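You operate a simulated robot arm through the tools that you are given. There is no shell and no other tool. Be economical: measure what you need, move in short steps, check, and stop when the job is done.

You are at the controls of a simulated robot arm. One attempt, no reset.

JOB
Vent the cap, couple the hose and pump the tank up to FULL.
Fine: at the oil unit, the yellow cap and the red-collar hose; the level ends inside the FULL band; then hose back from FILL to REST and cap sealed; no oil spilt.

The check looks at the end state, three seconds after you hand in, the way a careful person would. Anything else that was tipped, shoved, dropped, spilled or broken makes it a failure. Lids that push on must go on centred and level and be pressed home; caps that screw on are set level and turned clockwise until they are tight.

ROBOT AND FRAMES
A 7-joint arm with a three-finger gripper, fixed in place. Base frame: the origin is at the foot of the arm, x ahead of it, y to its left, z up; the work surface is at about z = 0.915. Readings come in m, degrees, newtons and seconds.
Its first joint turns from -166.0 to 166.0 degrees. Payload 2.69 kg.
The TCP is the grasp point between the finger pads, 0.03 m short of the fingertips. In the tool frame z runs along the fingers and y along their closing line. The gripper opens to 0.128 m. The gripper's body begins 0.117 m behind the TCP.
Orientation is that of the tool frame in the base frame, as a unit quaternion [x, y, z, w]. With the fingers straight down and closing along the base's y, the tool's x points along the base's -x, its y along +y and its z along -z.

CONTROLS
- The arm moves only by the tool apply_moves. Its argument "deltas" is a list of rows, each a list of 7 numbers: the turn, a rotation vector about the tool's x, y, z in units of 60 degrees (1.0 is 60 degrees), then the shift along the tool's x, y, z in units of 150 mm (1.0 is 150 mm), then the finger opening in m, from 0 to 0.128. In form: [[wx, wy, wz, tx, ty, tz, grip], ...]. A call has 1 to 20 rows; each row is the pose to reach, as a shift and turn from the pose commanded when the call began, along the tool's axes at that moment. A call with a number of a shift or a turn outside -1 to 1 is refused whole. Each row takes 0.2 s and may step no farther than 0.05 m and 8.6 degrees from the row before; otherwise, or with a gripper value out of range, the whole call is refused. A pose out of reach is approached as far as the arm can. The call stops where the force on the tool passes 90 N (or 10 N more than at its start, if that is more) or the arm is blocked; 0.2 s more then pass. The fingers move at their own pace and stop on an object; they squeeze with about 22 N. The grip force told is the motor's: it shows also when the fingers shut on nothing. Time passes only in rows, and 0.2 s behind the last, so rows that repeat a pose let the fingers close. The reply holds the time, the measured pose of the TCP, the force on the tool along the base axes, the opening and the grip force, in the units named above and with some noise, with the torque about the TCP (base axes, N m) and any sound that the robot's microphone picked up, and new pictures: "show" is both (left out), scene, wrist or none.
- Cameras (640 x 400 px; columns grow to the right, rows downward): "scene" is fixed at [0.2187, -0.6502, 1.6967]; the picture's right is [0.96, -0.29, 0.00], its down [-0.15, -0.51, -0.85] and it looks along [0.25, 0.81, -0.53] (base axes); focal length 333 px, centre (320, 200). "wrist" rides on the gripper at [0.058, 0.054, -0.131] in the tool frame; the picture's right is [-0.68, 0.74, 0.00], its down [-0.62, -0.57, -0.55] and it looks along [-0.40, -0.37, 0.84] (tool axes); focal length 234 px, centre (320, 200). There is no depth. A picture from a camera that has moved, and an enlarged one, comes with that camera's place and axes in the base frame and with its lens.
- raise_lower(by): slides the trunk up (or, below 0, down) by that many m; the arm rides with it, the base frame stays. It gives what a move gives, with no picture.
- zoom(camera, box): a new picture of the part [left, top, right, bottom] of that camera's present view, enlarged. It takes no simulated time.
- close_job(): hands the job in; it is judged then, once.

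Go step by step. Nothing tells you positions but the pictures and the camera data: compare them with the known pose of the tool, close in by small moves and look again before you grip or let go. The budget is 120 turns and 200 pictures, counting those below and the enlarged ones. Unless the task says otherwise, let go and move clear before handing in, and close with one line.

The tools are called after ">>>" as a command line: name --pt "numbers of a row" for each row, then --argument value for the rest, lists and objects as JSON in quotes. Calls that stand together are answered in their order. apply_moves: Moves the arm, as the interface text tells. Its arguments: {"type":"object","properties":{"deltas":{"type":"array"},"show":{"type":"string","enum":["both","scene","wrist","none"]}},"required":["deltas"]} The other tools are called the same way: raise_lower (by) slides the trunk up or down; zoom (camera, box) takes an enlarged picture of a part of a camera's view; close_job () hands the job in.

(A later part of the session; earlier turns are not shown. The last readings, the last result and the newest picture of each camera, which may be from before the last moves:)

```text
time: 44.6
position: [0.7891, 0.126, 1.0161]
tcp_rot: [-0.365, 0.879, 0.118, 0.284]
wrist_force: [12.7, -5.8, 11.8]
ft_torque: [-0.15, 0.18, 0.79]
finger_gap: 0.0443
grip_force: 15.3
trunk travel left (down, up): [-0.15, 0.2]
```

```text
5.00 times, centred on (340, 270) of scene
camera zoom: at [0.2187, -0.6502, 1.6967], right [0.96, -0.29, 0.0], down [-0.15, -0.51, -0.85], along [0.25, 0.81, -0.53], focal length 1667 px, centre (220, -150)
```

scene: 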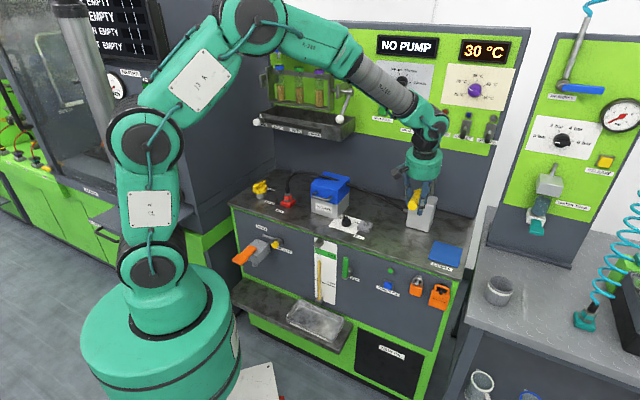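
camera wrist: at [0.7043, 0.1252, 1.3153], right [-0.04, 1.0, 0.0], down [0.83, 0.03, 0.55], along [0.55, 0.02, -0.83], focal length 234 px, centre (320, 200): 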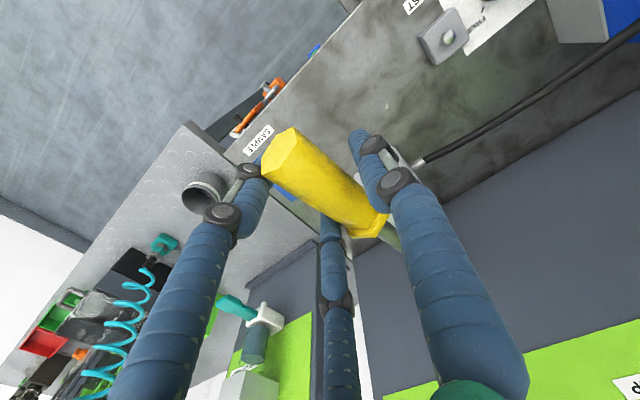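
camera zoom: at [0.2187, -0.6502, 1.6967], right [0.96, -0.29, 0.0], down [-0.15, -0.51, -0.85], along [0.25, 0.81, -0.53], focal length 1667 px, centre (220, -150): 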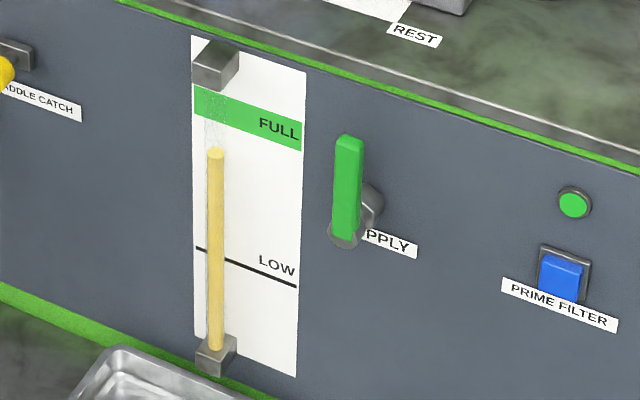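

>>> apply_moves --pt "0 0 0 0 0 0 0.03" --show "both"

>>> zoom --camera "scene" --box '[376, 150, 472, 250]'

>>> zoom --camera "wrist" --box '[200, 60, 440, 260]'

```text
time: 45.0
position: [0.7884, 0.1261, 1.0176]
tcp_rot: [-0.364, 0.879, 0.118, 0.284]
wrist_force: [13.4, -20.5, 1.0]
ft_torque: [0.17, 1.18, 0.14]
finger_gap: 0.0436
grip_force: 45.3
trunk travel left (down, up): [-0.15, 0.2]
camera wrist: at [0.6627, 0.0774, 1.0893], right [-0.13, 0.91, 0.4], down [0.53, -0.28, 0.8], along [0.84, 0.32, -0.44], focal length 234 px, centre (320, 200)
```

scene: 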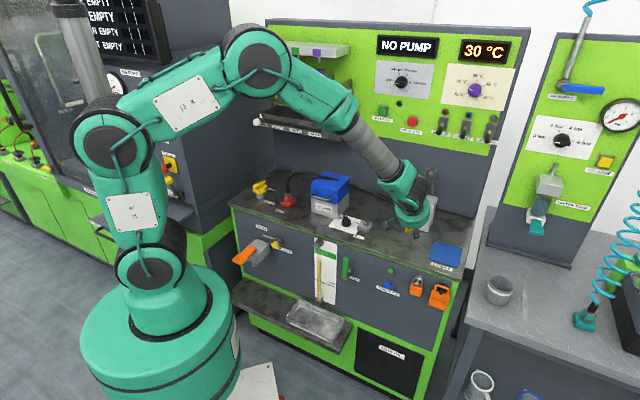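
wrist: 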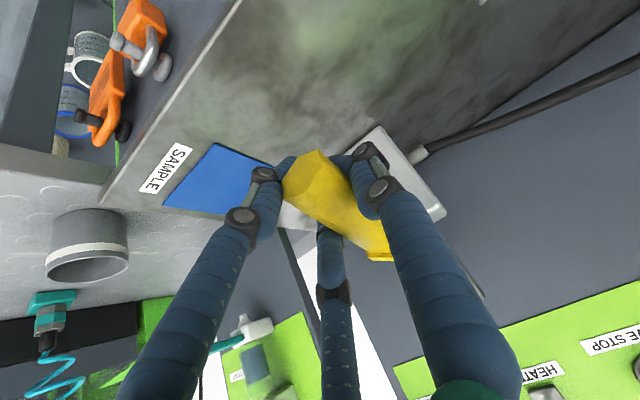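

```text
4.00 times, centred on (424, 200) of scene
camera zoom: at [0.2187, -0.6502, 1.6967], right [0.96, -0.29, 0.0], down [-0.15, -0.51, -0.85], along [0.25, 0.81, -0.53], focal length 1334 px, centre (-96, 200)
```

zoom: 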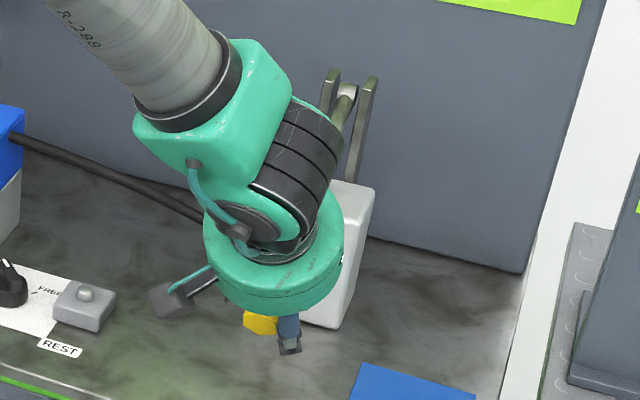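

```text
2.00 times, centred on (320, 160) of wrist
camera zoom: at [0.6627, 0.0774, 1.0893], right [-0.13, 0.91, 0.4], down [0.53, -0.28, 0.8], along [0.84, 0.32, -0.44], focal length 468 px, centre (320, 280)
```

zoom: 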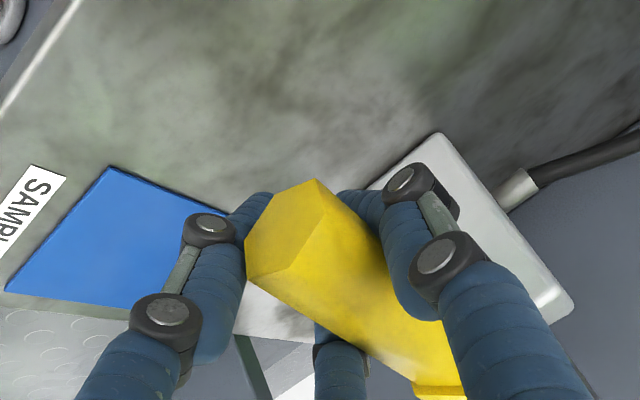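

The fingers slid a little on the handle, so the lower stop is reached at about 28°. Now I will bring the lever back up along the arc.

>>> apply_moves --pt "0 0.0667 0 -0.037 0 -0.121 0.03" --pt "0 0.1333 0 -0.083 0 -0.239 0.03" --pt "0 0.2 0 -0.135 0 -0.353 0.03" --pt "0 0.2667 0 -0.197 0 -0.463 0.03" --pt "0 0.3333 0 -0.266 0 -0.569 0.03" --pt "0 0.4 0 -0.343 0 -0.67 0.03" --pt "0 0.4667 0 -0.425 0 -0.766 0.03" --show "wrist"

>>> zoom --camera "scene" --box '[376, 130, 472, 230]'

>>> zoom --camera "scene" --box '[300, 230, 380, 310]'

```text
time: 46.6
position: [0.78, 0.1144, 1.1528]
tcp_rot: [-0.382, 0.922, 0.027, 0.065]
wrist_force: [-7.5, -30.7, 5.0]
ft_torque: [0.21, 0.04, -1.18]
finger_gap: 0.0437
grip_force: 45.1
trunk travel left (down, up): [-0.15, 0.2]
camera wrist: at [0.6856, 0.1004, 1.2742], right [-0.05, 0.99, 0.1], down [0.78, -0.02, 0.63], along [0.63, 0.1, -0.77], focal length 234 px, centre (320, 200)
```

wrist: 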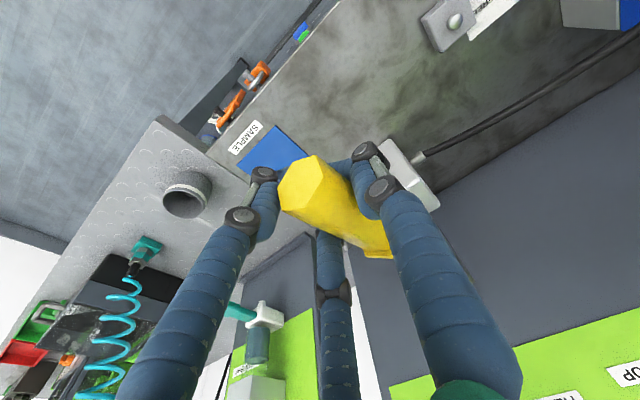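

```text
4.00 times, centred on (424, 180) of scene
camera zoom: at [0.2187, -0.6502, 1.6967], right [0.96, -0.29, 0.0], down [-0.15, -0.51, -0.85], along [0.25, 0.81, -0.53], focal length 1334 px, centre (-96, 280)
```

zoom: 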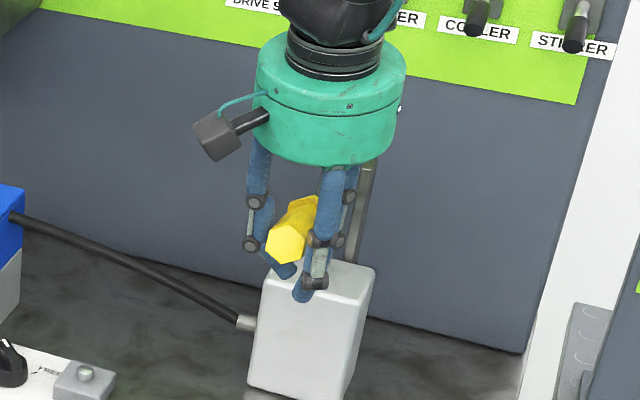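

```text
5.00 times, centred on (340, 270) of scene
camera zoom: at [0.2187, -0.6502, 1.6967], right [0.96, -0.29, 0.0], down [-0.15, -0.51, -0.85], along [0.25, 0.81, -0.53], focal length 1667 px, centre (220, -150)
```

zoom: 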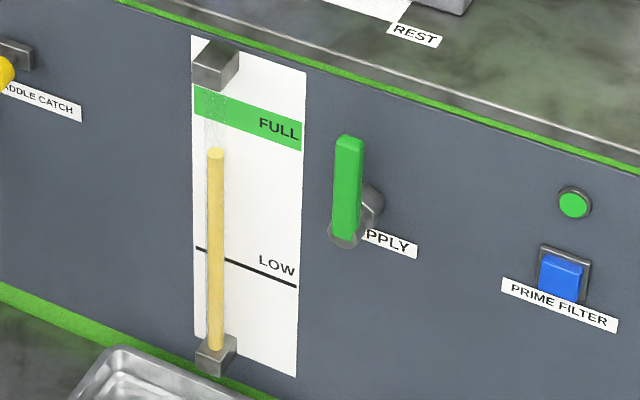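

The level holds while the lever comes up. I refined the arc's centre from the measured points and will now do one smooth full stroke, down 26° and back up.

>>> apply_moves --pt "0 -0.0867 0 0.055 0 0.144 0.03" --pt "0 -0.1733 0 0.08 0 0.293 0.03" --pt "0 -0.26 0 0.092 0 0.443 0.03" --pt "0 -0.3467 0 0.09 0 0.595 0.03" --pt "0 -0.4333 0 0.074 0 0.745 0.03" --show "wrist"

>>> zoom --camera "scene" --box '[300, 230, 380, 310]'

```text
time: 47.8
position: [0.7825, 0.1204, 1.0388]
tcp_rot: [-0.366, 0.883, 0.111, 0.271]
wrist_force: [27.5, 9.9, 13.8]
ft_torque: [0.1, 0.56, -0.86]
finger_gap: 0.0431
grip_force: 45.3
trunk travel left (down, up): [-0.15, 0.2]
camera wrist: at [0.6583, 0.0738, 1.1152], right [-0.13, 0.92, 0.38], down [0.54, -0.26, 0.8], along [0.83, 0.31, -0.46], focal length 234 px, centre (320, 200)
```

wrist: 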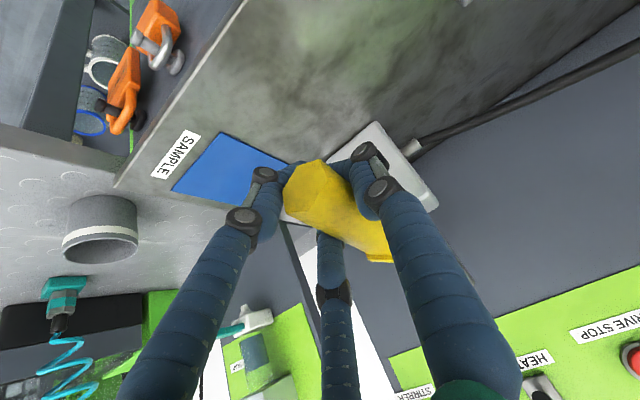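

```text
5.00 times, centred on (340, 270) of scene
camera zoom: at [0.2187, -0.6502, 1.6967], right [0.96, -0.29, 0.0], down [-0.15, -0.51, -0.85], along [0.25, 0.81, -0.53], focal length 1667 px, centre (220, -150)
```

zoom: 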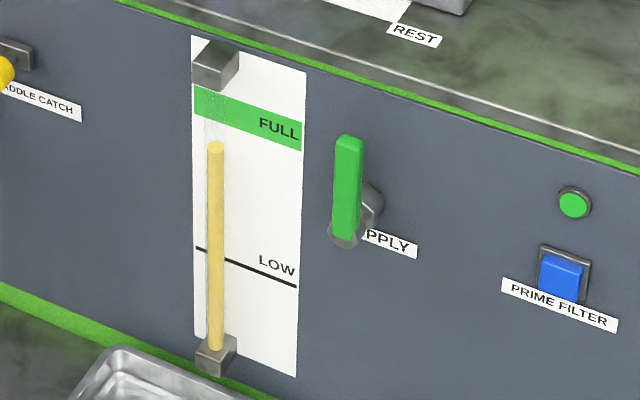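

That stroke raised the level by about 7 pixels. Before more strokes I need to judge the parallax between the sight tube and the band, so I will zoom in strongly.

>>> zoom --camera "scene" --box '[310, 232, 342, 272]'

>>> zoom --camera "scene" --box '[310, 272, 342, 312]'

```text
10.00 times, centred on (326, 252) of scene
camera zoom: at [0.2187, -0.6502, 1.6967], right [0.96, -0.29, 0.0], down [-0.15, -0.51, -0.85], along [0.25, 0.81, -0.53], focal length 3334 px, centre (260, -320)
```

zoom: 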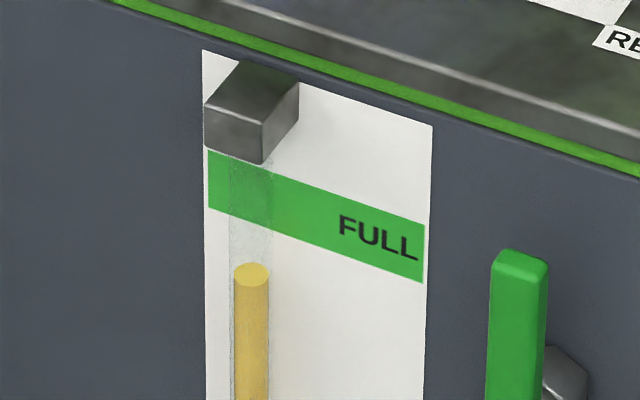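

```text
10.00 times, centred on (326, 292) of scene
camera zoom: at [0.2187, -0.6502, 1.6967], right [0.96, -0.29, 0.0], down [-0.15, -0.51, -0.85], along [0.25, 0.81, -0.53], focal length 3334 px, centre (260, -720)
```

zoom: 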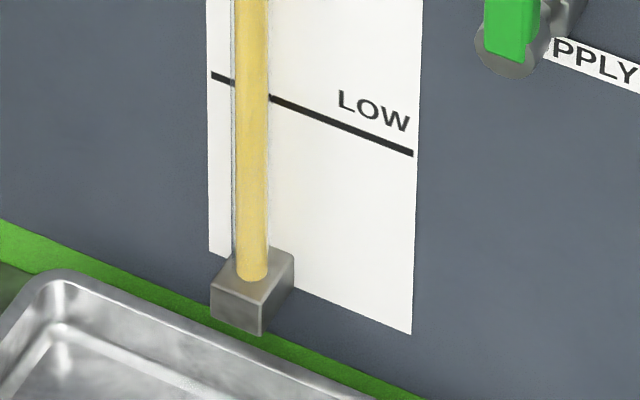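

The block geometry shows the tube stands half a block off the panel. So the true level is about 23 px (at 10×) below the band's lower edge, and about 51 px below its middle. One stroke gives about 14 px. I will do one up-and-down cycle and check.

>>> apply_moves --pt "0 0.0867 0 -0.063 -0.003 -0.135 0.03" --pt "0 0.1733 0 -0.125 -0.006 -0.273 0.03" --pt "0 0.26 0 -0.197 -0.006 -0.405 0.03" --pt "0 0.3467 0 -0.282 -0.006 -0.531 0.03" --pt "0 0.4333 0 -0.38 -0.006 -0.645 0.03" --pt "0 0.5 0 -0.463 -0.006 -0.727 0.03" --pt "0 0.4333 0 -0.38 -0.006 -0.645 0.03" --pt "0 0.3467 0 -0.282 -0.006 -0.531 0.03" --pt "0 0.26 0 -0.197 -0.006 -0.405 0.03" --pt "0 0.1733 0 -0.125 -0.006 -0.273 0.03" --pt "0 0.0867 0 -0.063 -0.006 -0.135 0.03" --pt "0 0 0 -0.005 -0.006 0 0.03" --show "wrist"

>>> zoom --camera "scene" --box '[310, 232, 342, 272]'

```text
time: 50.4
position: [0.7825, 0.1208, 1.0408]
tcp_rot: [-0.367, 0.883, 0.111, 0.271]
wrist_force: [3.3, 6.6, 6.5]
ft_torque: [-0.15, 0.28, -1.45]
finger_gap: 0.0431
grip_force: 44.9
trunk travel left (down, up): [-0.15, 0.2]
camera wrist: at [0.6585, 0.0741, 1.1157], right [-0.13, 0.92, 0.38], down [0.54, -0.26, 0.8], along [0.83, 0.31, -0.47], focal length 234 px, centre (320, 200)
```

wrist: 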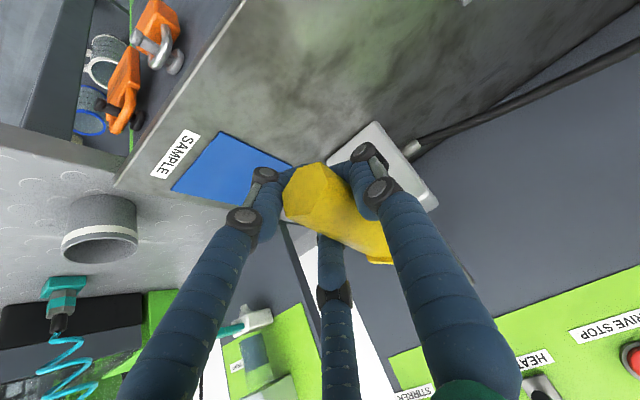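

```text
10.00 times, centred on (326, 252) of scene
camera zoom: at [0.2187, -0.6502, 1.6967], right [0.96, -0.29, 0.0], down [-0.15, -0.51, -0.85], along [0.25, 0.81, -0.53], focal length 3334 px, centre (260, -320)
```

zoom: 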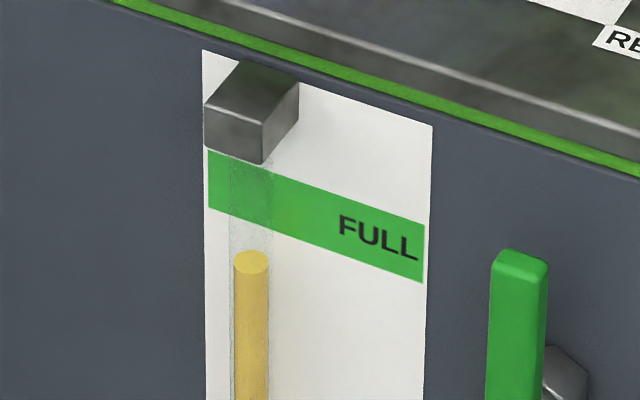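

One cycle gives about 12 px. Three or four more are needed, so I will run two identical cycles and check.

>>> apply_moves --pt "0 0.0867 0 -0.063 0 -0.135 0.03" --pt "0 0.1733 0 -0.122 0 -0.273 0.03" --pt "0 0.26 0 -0.194 0 -0.405 0.03" --pt "0 0.3467 0 -0.28 0 -0.531 0.03" --pt "0 0.4333 0 -0.378 0 -0.645 0.03" --pt "0 0.5 0 -0.461 0 -0.727 0.03" --pt "0 0.4333 0 -0.378 0 -0.645 0.03" --pt "0 0.3467 0 -0.28 0 -0.531 0.03" --pt "0 0.26 0 -0.194 0 -0.405 0.03" --pt "0 0.1733 0 -0.122 0 -0.273 0.03" --pt "0 0.0867 0 -0.06 0 -0.135 0.03" --pt "0 0 0 0 0 0 0.03" --show "none"

>>> apply_moves --pt "0 0.0867 0 -0.063 0 -0.135 0.03" --pt "0 0.1733 0 -0.122 0 -0.273 0.03" --pt "0 0.26 0 -0.194 0 -0.405 0.03" --pt "0 0.3467 0 -0.28 0 -0.531 0.03" --pt "0 0.4333 0 -0.378 0 -0.645 0.03" --pt "0 0.5 0 -0.461 0 -0.727 0.03" --pt "0 0.4333 0 -0.378 0 -0.645 0.03" --pt "0 0.3467 0 -0.28 0 -0.531 0.03" --pt "0 0.26 0 -0.194 0 -0.405 0.03" --pt "0 0.1733 0 -0.122 0 -0.273 0.03" --pt "0 0.0867 0 -0.06 0 -0.135 0.03" --pt "0 0 0 0 0 0 0.03" --show "scene"

>>> zoom --camera "scene" --box '[310, 232, 342, 272]'

```text
time: 53.0
position: [0.7835, 0.1201, 1.0404]
tcp_rot: [-0.366, 0.883, 0.112, 0.271]
wrist_force: [14.7, 9.5, 8.4]
ft_torque: [-0.1, 0.61, -0.7]
finger_gap: 0.044
grip_force: 44.5
trunk travel left (down, up): [-0.15, 0.2]
```

```text
time: 55.6
position: [0.7839, 0.1206, 1.0397]
tcp_rot: [-0.366, 0.883, 0.112, 0.271]
wrist_force: [17.2, 4.8, 7.6]
ft_torque: [-0.27, 1.02, -0.28]
finger_gap: 0.0428
grip_force: 45.1
trunk travel left (down, up): [-0.15, 0.2]
```

scene: 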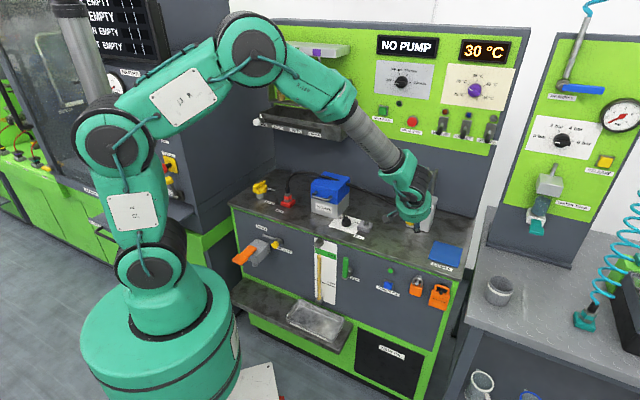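

```text
10.00 times, centred on (326, 252) of scene
camera zoom: at [0.2187, -0.6502, 1.6967], right [0.96, -0.29, 0.0], down [-0.15, -0.51, -0.85], along [0.25, 0.81, -0.53], focal length 3334 px, centre (260, -320)
```

zoom: 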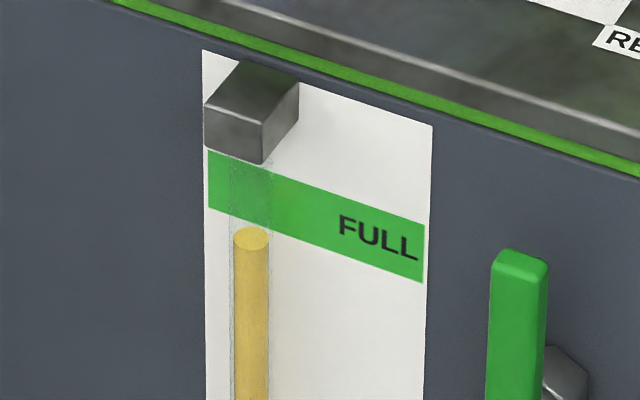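

The level is at 237 and should end near 215, which is mid-band with parallax and inside the band without it. Two more cycles.

>>> apply_moves --pt "0 0.0867 0 -0.063 -0.004 -0.135 0.03" --pt "0 0.1733 0 -0.122 -0.004 -0.273 0.03" --pt "0 0.26 0 -0.194 -0.004 -0.405 0.03" --pt "0 0.3467 0 -0.28 -0.004 -0.531 0.03" --pt "0 0.4333 0 -0.378 -0.004 -0.645 0.03" --pt "0 0.5 0 -0.461 -0.004 -0.727 0.03" --pt "0 0.4333 0 -0.378 -0.004 -0.645 0.03" --pt "0 0.3467 0 -0.28 -0.004 -0.531 0.03" --pt "0 0.26 0 -0.194 -0.004 -0.405 0.03" --pt "0 0.1733 0 -0.122 -0.004 -0.273 0.03" --pt "0 0.0867 0 -0.06 -0.004 -0.135 0.03" --pt "0 0 0 0 -0.004 0 0.03" --show "none"

>>> zoom --camera "scene" --box '[310, 232, 342, 272]'

```text
time: 58.2
position: [0.784, 0.1197, 1.0404]
tcp_rot: [-0.366, 0.883, 0.111, 0.271]
wrist_force: [9.6, 21.2, 8.7]
ft_torque: [-0.69, 0.72, -1.14]
finger_gap: 0.0428
grip_force: 45.1
trunk travel left (down, up): [-0.15, 0.2]
```

```text
10.00 times, centred on (326, 252) of scene
camera zoom: at [0.2187, -0.6502, 1.6967], right [0.96, -0.29, 0.0], down [-0.15, -0.51, -0.85], along [0.25, 0.81, -0.53], focal length 3334 px, centre (260, -320)
```

zoom: 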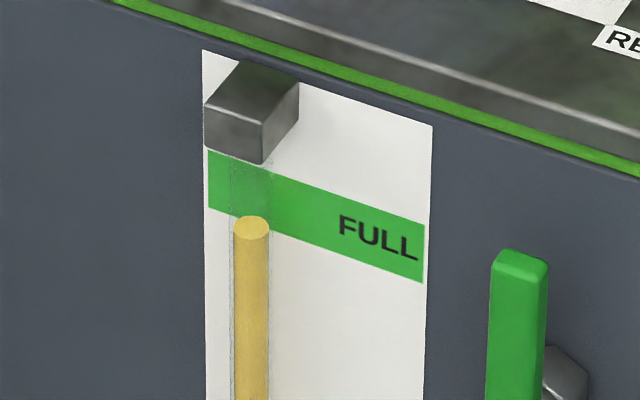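

Already close to mid-band. I will do one last cycle and then bring the lever back up to where it was found.

>>> apply_moves --pt "0 0.0867 0 -0.063 0 -0.135 0.03" --pt "0 0.1733 0 -0.122 0 -0.273 0.03" --pt "0 0.26 0 -0.194 0 -0.405 0.03" --pt "0 0.3467 0 -0.28 0 -0.531 0.03" --pt "0 0.4333 0 -0.378 0 -0.645 0.03" --pt "0 0.5 0 -0.461 0 -0.727 0.03" --pt "0 0.4333 0 -0.378 0 -0.645 0.03" --pt "0 0.3467 0 -0.28 0 -0.531 0.03" --pt "0 0.26 0 -0.194 0 -0.405 0.03" --pt "0 0.1733 0 -0.122 0 -0.273 0.03" --pt "0 0.0867 0 -0.06 0 -0.135 0.03" --pt "0 0 0 0 0 0 0.03" --pt "0 0.0867 0 -0.063 0 -0.135 0.03" --pt "0 0.1733 0 -0.122 0 -0.273 0.03" --pt "0 0.26 0 -0.194 0 -0.405 0.03" --pt "0 0.3467 0 -0.28 0 -0.531 0.03" --pt "0 0.4333 0 -0.378 0 -0.645 0.03" --pt "0 0.5 0 -0.461 0 -0.727 0.03" --show "wrist"

>>> zoom --camera "scene" --box '[310, 232, 342, 272]'

>>> zoom --camera "scene" --box '[376, 130, 472, 230]'

```text
time: 62.0
position: [0.7798, 0.1173, 1.169]
tcp_rot: [-0.383, 0.923, 0.014, 0.033]
wrist_force: [-7.3, -0.6, -8.6]
ft_torque: [0.21, 0.18, 0.04]
finger_gap: 0.0504
grip_force: 7.9
trunk travel left (down, up): [-0.15, 0.2]
camera wrist: at [0.6944, 0.109, 1.2956], right [-0.04, 1.0, 0.05], down [0.81, 0.01, 0.59], along [0.59, 0.06, -0.81], focal length 234 px, centre (320, 200)
```

wrist: 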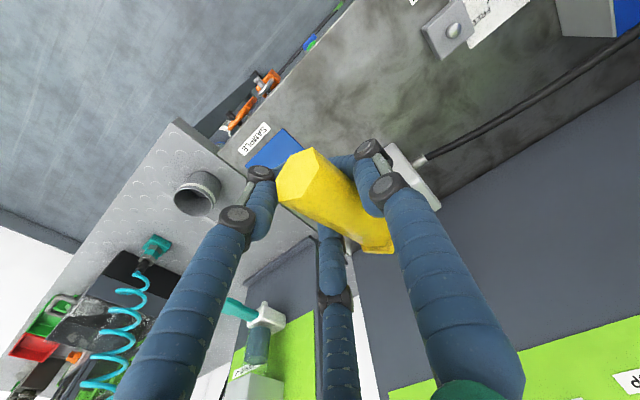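

```text
10.00 times, centred on (326, 252) of scene
camera zoom: at [0.2187, -0.6502, 1.6967], right [0.96, -0.29, 0.0], down [-0.15, -0.51, -0.85], along [0.25, 0.81, -0.53], focal length 3334 px, centre (260, -320)
```

zoom: 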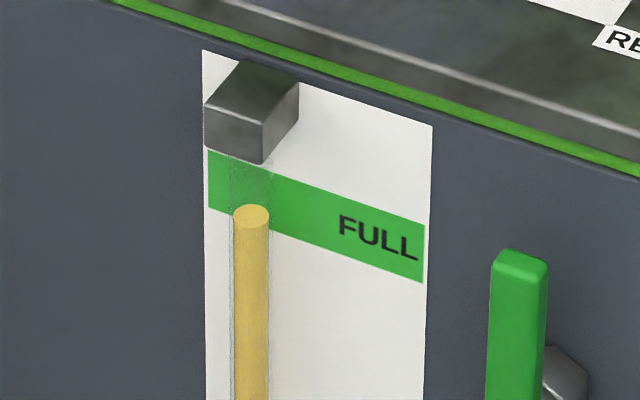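

```text
4.00 times, centred on (424, 180) of scene
camera zoom: at [0.2187, -0.6502, 1.6967], right [0.96, -0.29, 0.0], down [-0.15, -0.51, -0.85], along [0.25, 0.81, -0.53], focal length 1334 px, centre (-96, 280)
```

zoom: 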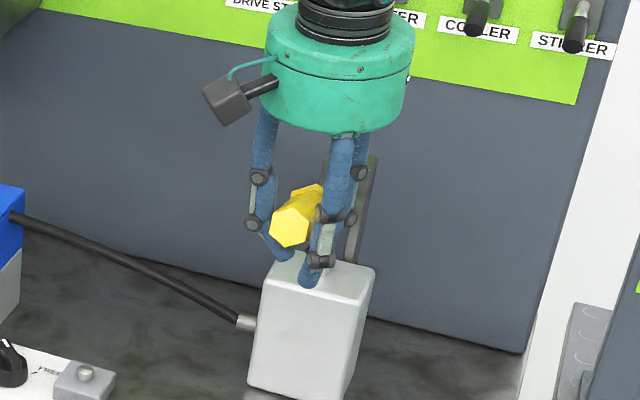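

The level sits well inside the FULL band and the lever is back up. I will open wide and rise off the handle.

>>> apply_moves --pt "0 0 0 0 0 0 0.128" --pt "0 0 0 0 0 0 0.128" --pt "0 0 0 0 0 0 0.128" --pt "0 0 0 0 0 -0.25 0.128" --pt "0 0 0 0 0 -0.5 0.128" --pt "0 0 0 0 0 -0.75 0.128" --pt "0 0 0 0 0 -1 0.128" --show "both"

>>> zoom --camera "scene" --box '[376, 130, 472, 230]'

```text
time: 63.6
position: [0.7728, 0.1093, 1.3196]
tcp_rot: [-0.382, 0.923, 0.014, 0.032]
wrist_force: [-0.1, -0.1, 0.2]
ft_torque: [-0.05, 0.02, -0.03]
finger_gap: 0.1279
grip_force: 0.1
trunk travel left (down, up): [-0.15, 0.2]
camera wrist: at [0.6868, 0.0999, 1.4451], right [-0.04, 1.0, 0.05], down [0.81, 0.01, 0.59], along [0.59, 0.06, -0.81], focal length 234 px, centre (320, 200)
```

scene: 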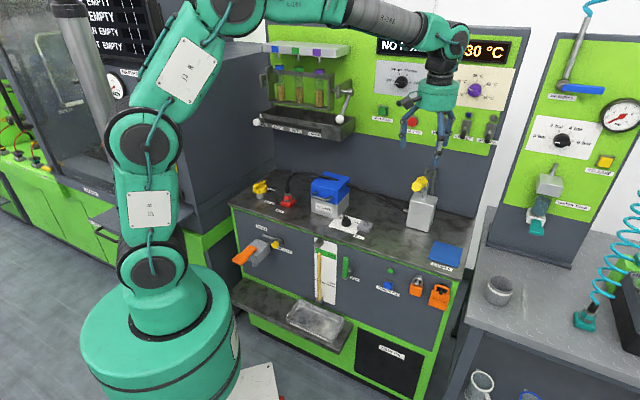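
wrist: 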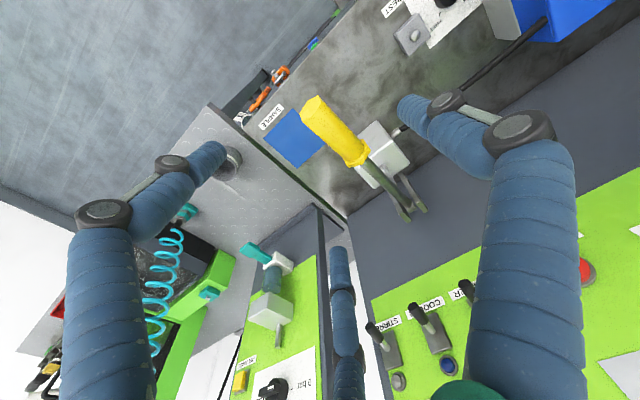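

```text
4.00 times, centred on (424, 180) of scene
camera zoom: at [0.2187, -0.6502, 1.6967], right [0.96, -0.29, 0.0], down [-0.15, -0.51, -0.85], along [0.25, 0.81, -0.53], focal length 1334 px, centre (-96, 280)
```

zoom: 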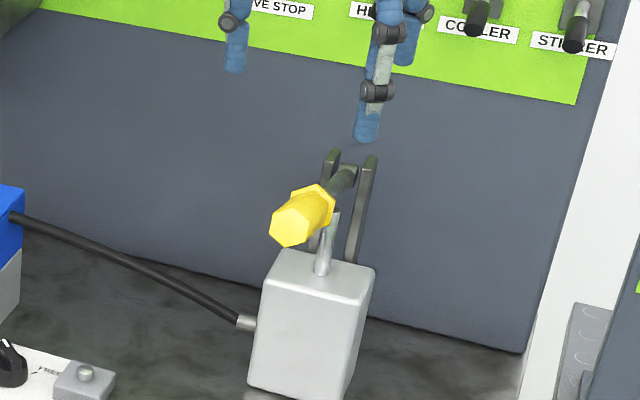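

The lever is up as found. I will go back along the bench to the hose at FILL.

>>> apply_moves --pt "0 0.017 0 0 0.25 0 0.1" --pt "0 0.034 0 0 0.5 0 0.1" --pt "0 0.051 0 0 0.75 0 0.1" --pt "0 0.068 0 0 1 0 0.1" --show "none"

>>> apply_moves --pt "0 0 0.125 0 0.17 0.08 0.08" --pt "0 0 0.25 0 0.33 0.16 0.08" --pt "0 0 0.375 0 0.5 0.24 0.08" --pt "0 0 0.5 0 0.67 0.32 0.08" --pt "0 0 0.625 0 0.83 0.4 0.08" --pt "0 0 0.75 0 1 0.48 0.08" --show "none"

```text
time: 64.6
position: [0.6673, 0.2144, 1.3186]
tcp_rot: [-0.383, 0.924, -0.001, -0.001]
wrist_force: [-0.2, -0.4, -0.6]
ft_torque: [0.02, 0.09, 0.0]
finger_gap: 0.1
grip_force: 0.0
trunk travel left (down, up): [-0.15, 0.2]
```

```text
time: 66.0
position: [0.5613, 0.3211, 1.2446]
tcp_rot: [0.0, 1.0, 0.0, -0.001]
wrist_force: [-0.2, -0.2, 0.1]
ft_torque: [-0.03, 0.01, -0.01]
finger_gap: 0.0798
grip_force: 0.1
trunk travel left (down, up): [-0.15, 0.2]
```

>>> apply_moves --pt "0 0 0.125 0.16 0.16 0 0.08" --pt "0 0 0.25 0.32 0.32 0 0.08" --pt "0 0 0.375 0.48 0.48 0 0.08" --pt "0 0 0.5 0.64 0.64 0 0.08" --pt "0 0 0.625 0.8 0.8 0 0.08" --pt "0 0 0.75 0.967 0.967 0 0.08" --show "none"

```text
time: 67.4
position: [0.4153, 0.4661, 1.2461]
tcp_rot: [0.383, 0.924, -0.001, 0.0]
wrist_force: [0.4, 0.3, -0.1]
ft_torque: [-0.01, -0.04, 0.04]
finger_gap: 0.0798
grip_force: 0.1
trunk travel left (down, up): [-0.15, 0.2]
```

>>> apply_moves --pt "0 0 0 0.13 0.25 0.1 0.08" --pt "0 0 0 0.263 0.514 0.2 0.08" --pt "0 0 0 0.263 0.514 0.5 0.08" --pt "0 0 0 0.263 0.514 0.8 0.08" --pt "0 0 0 0.263 0.514 1.0 0.08" --show "wrist"

>>> zoom --camera "scene" --box '[250, 150, 330, 220]'

```text
time: 68.6
position: [0.4418, 0.5485, 1.096]
tcp_rot: [0.382, 0.924, -0.001, 0.0]
wrist_force: [0.1, 0.6, -0.4]
ft_torque: [-0.05, 0.02, -0.01]
finger_gap: 0.0802
grip_force: 0.0
trunk travel left (down, up): [-0.15, 0.2]
camera wrist: at [0.4384, 0.6292, 1.2263], right [1.0, 0.04, 0.0], down [0.04, -0.83, 0.55], along [0.02, -0.55, -0.84], focal length 234 px, centre (320, 200)
```

wrist: 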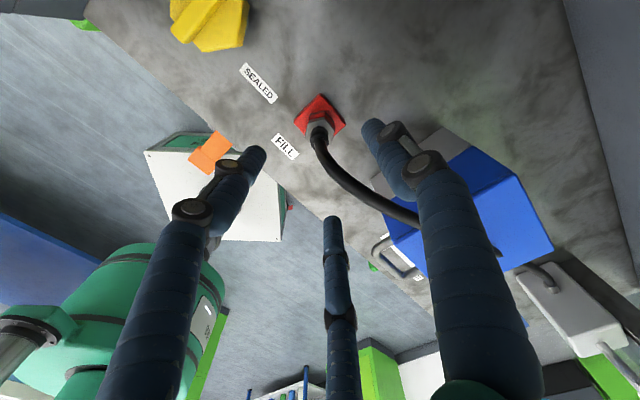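

```text
5.71 times, centred on (290, 185) of scene
camera zoom: at [0.2187, -0.6502, 1.6967], right [0.96, -0.29, 0.0], down [-0.15, -0.51, -0.85], along [0.25, 0.81, -0.53], focal length 1905 px, centre (491, 286)
```

zoom: 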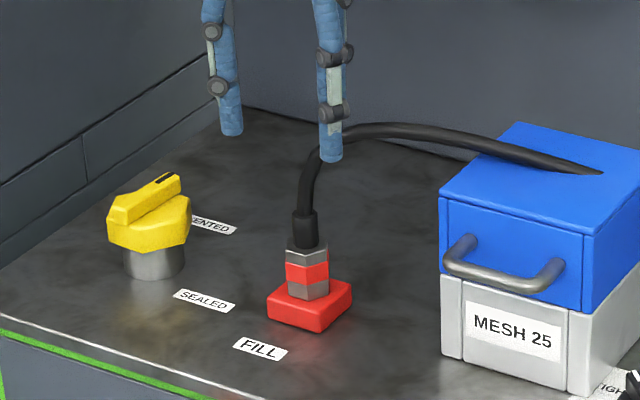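

Aligned as before. I will descend and close on the connector.

>>> apply_moves --pt "0 0 0 0 0 0.22 0.075" --pt "0 0 0 0 0 0.44 0.075" --pt "0 0 0 0 0 0.66 0.075" --pt "0 0 0 0 0 0.863 0.075" --pt "0 0 0 0 0 0.863 0.05" --pt "0 0 0 0 0 0.863 0.03" --pt "0 0 0 0 0 0.863 0.015" --pt "0 0 0 0 0 0.863 0.015" --show "wrist"

>>> zoom --camera "scene" --box '[250, 150, 330, 220]'

```text
time: 70.4
position: [0.441, 0.5477, 0.9658]
tcp_rot: [0.383, 0.924, -0.002, 0.0]
wrist_force: [7.4, -8.6, -2.7]
ft_torque: [-0.24, -0.2, 0.01]
finger_gap: 0.0291
grip_force: 21.6
trunk travel left (down, up): [-0.15, 0.2]
camera wrist: at [0.4379, 0.6288, 1.0968], right [1.0, 0.04, 0.0], down [0.04, -0.83, 0.55], along [0.02, -0.55, -0.84], focal length 234 px, centre (320, 200)
```

wrist: 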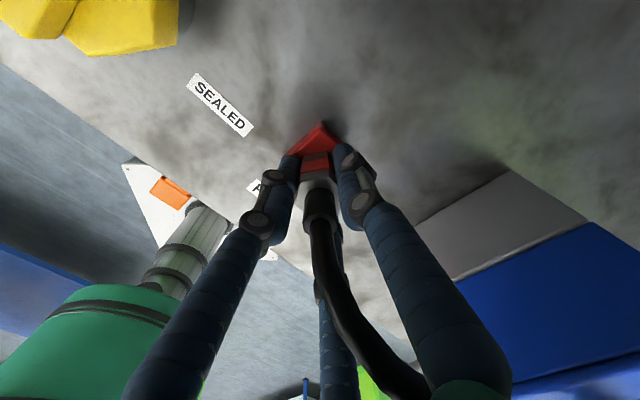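

```text
5.71 times, centred on (290, 185) of scene
camera zoom: at [0.2187, -0.6502, 1.6967], right [0.96, -0.29, 0.0], down [-0.15, -0.51, -0.85], along [0.25, 0.81, -0.53], focal length 1905 px, centre (491, 286)
```

zoom: 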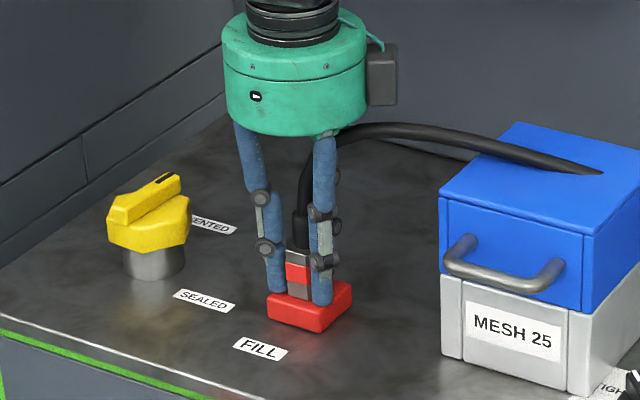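

Held firmly. I will lift it off the nipple and carry it back the same way to REST.

>>> apply_moves --pt "0 0 0 0 0 0 0" --pt "0 0 0 0 0 -0.07 0" --pt "0 0 0 0 0 -0.15 0" --pt "0 0 0 0 0 -0.35 0" --pt "0 0 0 0 0 -0.6 0" --pt "0 0 0 0 -0.1 -0.85 0" --pt "0 0 0 0 -0.3 -1.0 0" --pt "0 0 0 0 -0.53 -1.0 0" --show "scene"

>>> zoom --camera "scene" --box '[240, 130, 336, 220]'

```text
time: 72.2
position: [0.3851, 0.4928, 1.1171]
tcp_rot: [0.383, 0.924, -0.001, 0.0]
wrist_force: [0.1, -0.6, -1.1]
ft_torque: [0.02, 0.01, -0.02]
finger_gap: 0.0289
grip_force: 21.5
trunk travel left (down, up): [-0.15, 0.2]
```

scene: 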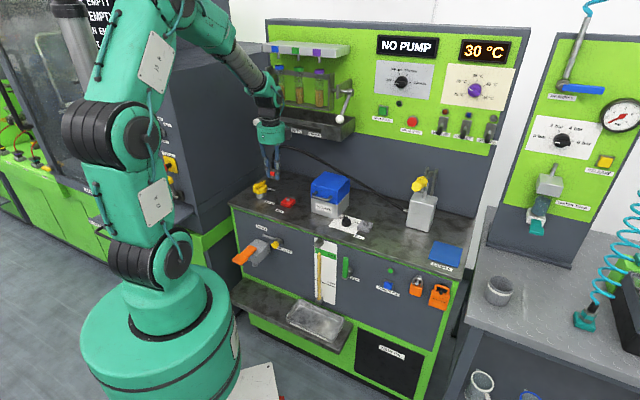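

```text
4.44 times, centred on (288, 175) of scene
camera zoom: at [0.2187, -0.6502, 1.6967], right [0.96, -0.29, 0.0], down [-0.15, -0.51, -0.85], along [0.25, 0.81, -0.53], focal length 1482 px, centre (462, 311)
```

zoom: 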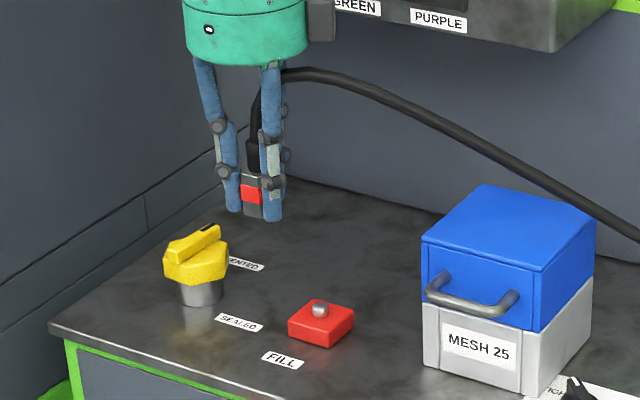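

It came off cleanly with no drips to be seen. On to REST.

>>> apply_moves --pt "0 0 0 -0.2 0 0 0" --pt "0 0 0 -0.4 0 0 0" --pt "0 0 0 -0.6 0 0 0" --pt "0 0 0 -0.8 0 0 0" --pt "0 0 0 -1 0 0 0" --show "none"

>>> apply_moves --pt "0 0 0 -0.2 0 0 0" --pt "0 0 0 -0.4 0 0 0" --pt "0 0 0 -0.6 0 0 0" --pt "0 0 0 -0.8 0 0 0" --pt "0 0 0 -1 0 0 0" --show "none"

>>> apply_moves --pt "0 0 0 -0.15 0.1 0 0" --pt "0 0 0 -0.3 0.25 0 0" --pt "0 0 0 -0.367 0.4 0 0" --pt "0 0 0 -0.367 0.51 0.2 0" --pt "0 0 0 -0.367 0.51 0.4 0" --pt "0 0 0 -0.367 0.51 0.6 0" --show "wrist"

>>> zoom --camera "scene" --box '[330, 180, 410, 240]'

>>> zoom --camera "wrist" --box '[260, 60, 380, 180]'

```text
time: 73.4
position: [0.4916, 0.3875, 1.1171]
tcp_rot: [0.382, 0.924, -0.001, -0.001]
wrist_force: [0.3, 0.8, -0.3]
ft_torque: [-0.01, -0.04, -0.02]
finger_gap: 0.0291
grip_force: 21.8
trunk travel left (down, up): [-0.15, 0.2]
```

```text
time: 74.6
position: [0.5992, 0.2808, 1.117]
tcp_rot: [0.382, 0.924, -0.001, -0.001]
wrist_force: [-0.4, 0.5, -0.7]
ft_torque: [0.01, 0.0, 0.03]
finger_gap: 0.0288
grip_force: 21.6
trunk travel left (down, up): [-0.15, 0.2]
```

```text
time: 76.0
position: [0.6907, 0.2961, 1.0266]
tcp_rot: [0.383, 0.924, -0.002, 0.0]
wrist_force: [0.1, 0.6, -0.1]
ft_torque: [0.04, -0.02, -0.01]
finger_gap: 0.029
grip_force: 22.4
trunk travel left (down, up): [-0.15, 0.2]
camera wrist: at [0.6879, 0.3756, 1.1569], right [1.0, 0.04, 0.0], down [0.04, -0.83, 0.55], along [0.02, -0.55, -0.84], focal length 234 px, centre (320, 200)
```

wrist: 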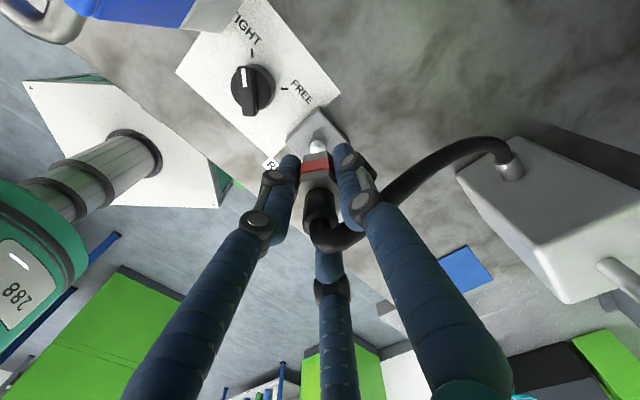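

```text
6.67 times, centred on (370, 210) of scene
camera zoom: at [0.2187, -0.6502, 1.6967], right [0.96, -0.29, 0.0], down [-0.15, -0.51, -0.85], along [0.25, 0.81, -0.53], focal length 2223 px, centre (-13, 133)
```

zoom: 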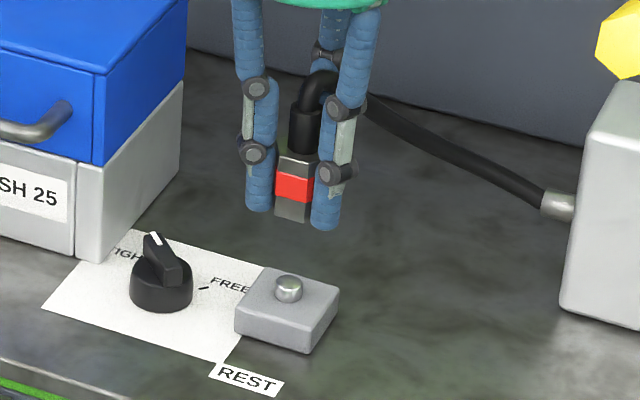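

```text
3.33 times, centred on (320, 120) of wrist
camera zoom: at [0.6879, 0.3756, 1.1569], right [1.0, 0.04, 0.0], down [0.04, -0.83, 0.55], along [0.02, -0.55, -0.84], focal length 781 px, centre (320, 467)
```

zoom: 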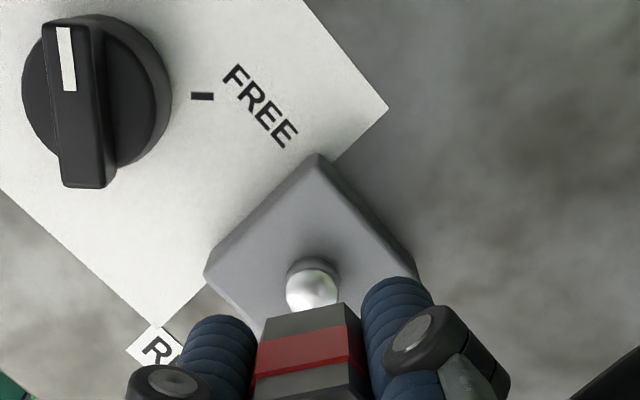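

Ball and connector line up the same way they did at FILL. I will lower gently onto the REST nipple.

>>> apply_moves --pt "0 0 0 0 0 0.15 0" --pt "0 0 0 0 0 0.27 0" --pt "0 0 0 0 0 0.31 0" --pt "0 0 0 0 0 0.34 0" --show "none"

>>> zoom --camera "scene" --box '[330, 180, 410, 240]'

```text
time: 77.0
position: [0.6904, 0.2952, 0.9754]
tcp_rot: [0.383, 0.924, 0.0, -0.001]
wrist_force: [0.1, 0.3, -0.8]
ft_torque: [0.02, -0.01, 0.0]
finger_gap: 0.029
grip_force: 22.1
trunk travel left (down, up): [-0.15, 0.2]
```

```text
6.67 times, centred on (370, 210) of scene
camera zoom: at [0.2187, -0.6502, 1.6967], right [0.96, -0.29, 0.0], down [-0.15, -0.51, -0.85], along [0.25, 0.81, -0.53], focal length 2223 px, centre (-13, 133)
```

zoom: 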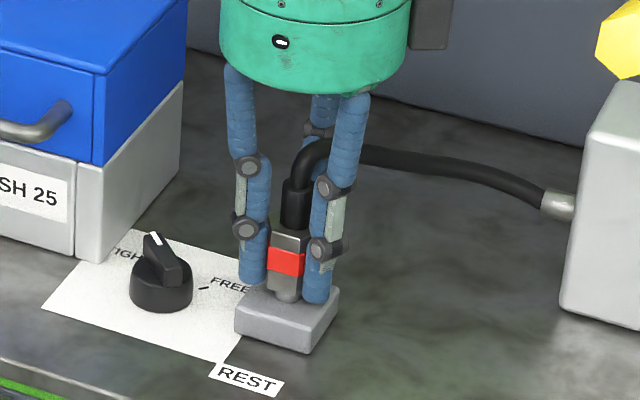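

Still free of contact. I will press down the last centimetre.

>>> apply_moves --pt "0 0 0 0 0 0.02 0" --pt "0 0 0 0 0 0.04 0" --pt "0 0 0 0 0 0.06 0" --show "none"

```text
time: 77.8
position: [0.6902, 0.2938, 0.9652]
tcp_rot: [0.383, 0.924, -0.001, 0.0]
wrist_force: [-9.0, -12.3, 2.3]
ft_torque: [-0.31, 0.19, 0.01]
finger_gap: 0.0289
grip_force: 22.0
trunk travel left (down, up): [-0.15, 0.2]
```

>>> apply_moves --pt "0 0 0 0 -0.008 0.01 0" --pt "0 0 0 0 -0.008 0.025 0" --pt "0 0 0 0 -0.008 0.035 0" --show "none"

>>> zoom --camera "scene" --box '[330, 180, 410, 240]'

```text
time: 78.6
position: [0.6906, 0.2946, 0.9638]
tcp_rot: [0.383, 0.924, 0.0, 0.001]
wrist_force: [-12.1, -14.4, 29.5]
ft_torque: [-0.65, 0.87, -0.03]
finger_gap: 0.029
grip_force: 22.0
trunk travel left (down, up): [-0.15, 0.2]
```

```text
6.67 times, centred on (370, 210) of scene
camera zoom: at [0.2187, -0.6502, 1.6967], right [0.96, -0.29, 0.0], down [-0.15, -0.51, -0.85], along [0.25, 0.81, -0.53], focal length 2223 px, centre (-13, 133)
```

zoom: 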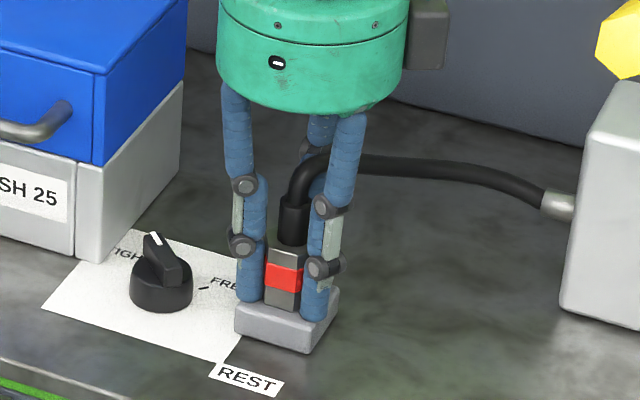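

The connector is seated at 0.964 with 30 N, the same as at FILL. I will release it and rise.

>>> apply_moves --pt "0 0 0 0 -0.004 -0.012 0" --pt "0 0 0 0 -0.004 -0.012 0.06" --pt "0 0 0 0 -0.004 -0.012 0.08" --pt "0 0 0 0 -0.004 -0.2 0.08" --pt "0 0 0 0 -0.004 -0.5 0.08" --pt "0 0 0 0 -0.004 -0.8 0.08" --pt "0 0 0 0 -0.1 -1 0.08" --show "none"

>>> zoom --camera "scene" --box '[330, 180, 410, 240]'

>>> zoom --camera "wrist" --box '[240, 60, 400, 180]'

>>> zoom --camera "scene" --box '[310, 232, 342, 272]'

```text
time: 80.2
position: [0.6794, 0.2826, 1.1114]
tcp_rot: [0.383, 0.924, -0.001, 0.0]
wrist_force: [-0.3, 0.3, -0.4]
ft_torque: [-0.03, 0.03, 0.03]
finger_gap: 0.0802
grip_force: 0.0
trunk travel left (down, up): [-0.15, 0.2]
```

```text
6.67 times, centred on (370, 210) of scene
camera zoom: at [0.2187, -0.6502, 1.6967], right [0.96, -0.29, 0.0], down [-0.15, -0.51, -0.85], along [0.25, 0.81, -0.53], focal length 2223 px, centre (-13, 133)
```

zoom: 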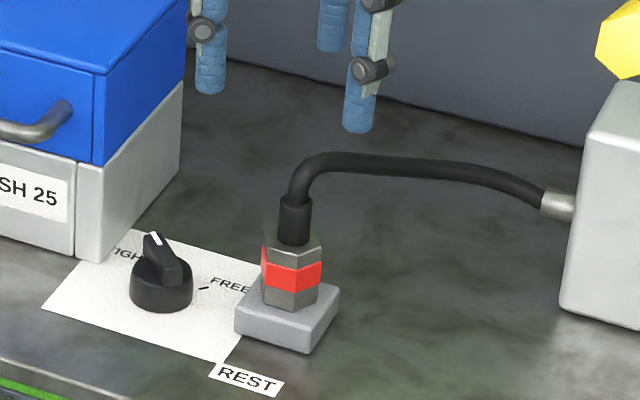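

```text
3.33 times, centred on (320, 120) of wrist
camera zoom: at [0.6756, 0.363, 1.2417], right [1.0, 0.04, 0.0], down [0.04, -0.83, 0.55], along [0.02, -0.55, -0.84], focal length 781 px, centre (320, 467)
```

zoom: 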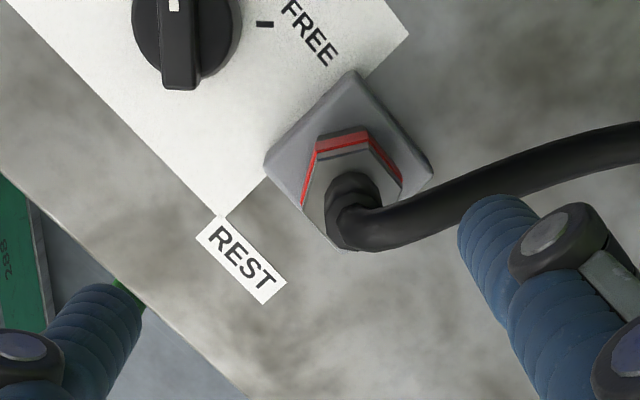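

```text
10.00 times, centred on (326, 252) of scene
camera zoom: at [0.2187, -0.6502, 1.6967], right [0.96, -0.29, 0.0], down [-0.15, -0.51, -0.85], along [0.25, 0.81, -0.53], focal length 3334 px, centre (260, -320)
```

zoom: 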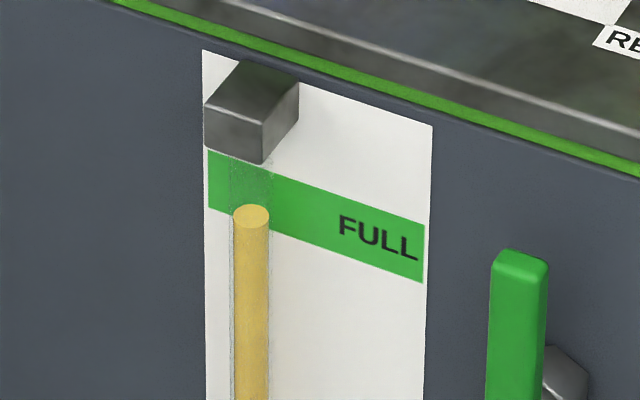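

The hose is back on REST exactly as at the start and the level is steady in FULL. Now I will return to the cap, turning the tool on the way.

>>> apply_moves --pt "0 0 -0.125 0 -0.05 -0.1 0.1" --pt "0 0 -0.25 0 -0.1 -0.2 0.1" --pt "0 0 -0.375 0.1 -0.2 -0.3 0.1" --pt "0 0 -0.5 0.2 -0.3 -0.4 0.1" --pt "0 0 -0.625 0.3 -0.4 -0.5 0.1" --pt "0 0 -0.75 0.4 -0.45 -0.6 0.1" --show "none"

>>> apply_moves --pt "0 0 -0.12 0.16 0.16 0 0.1" --pt "0 0 -0.24 0.32 0.32 0 0.1" --pt "0 0 -0.36 0.48 0.48 0 0.1" --pt "0 0 -0.48 0.64 0.64 0 0.1" --pt "0 0 -0.6 0.8 0.8 0 0.1" --pt "0 0 -0.72 0.967 0.967 0 0.1" --show "none"

```text
time: 81.6
position: [0.59, 0.2774, 1.2004]
tcp_rot: [0.0, 1.0, 0.001, 0.0]
wrist_force: [0.1, -0.5, 0.9]
ft_torque: [-0.01, -0.02, 0.03]
finger_gap: 0.1003
grip_force: 0.1
trunk travel left (down, up): [-0.15, 0.2]
```

```text
time: 83.0
position: [0.444, 0.4232, 1.2017]
tcp_rot: [-0.369, 0.929, 0.0, -0.001]
wrist_force: [0.2, -0.4, -0.4]
ft_torque: [0.0, 0.04, -0.01]
finger_gap: 0.1001
grip_force: 0.0
trunk travel left (down, up): [-0.15, 0.2]
```

>>> apply_moves --pt "0 0 -0.11 -0.05 0.16 0 0.1" --pt "0 0 -0.22 -0.1 0.32 0 0.1" --pt "0 0 -0.33 -0.16 0.48 0 0.1" --pt "0 0 -0.44 -0.21 0.64 0 0.1" --pt "0 0 -0.53 -0.27 0.8 0 0.1" --show "none"

```text
time: 84.2
position: [0.3916, 0.5398, 1.2007]
tcp_rot: [-0.609, 0.793, 0.0, -0.002]
wrist_force: [-0.3, 0.0, 0.8]
ft_torque: [0.02, 0.0, 0.0]
finger_gap: 0.1
grip_force: 0.2
trunk travel left (down, up): [-0.15, 0.2]
```

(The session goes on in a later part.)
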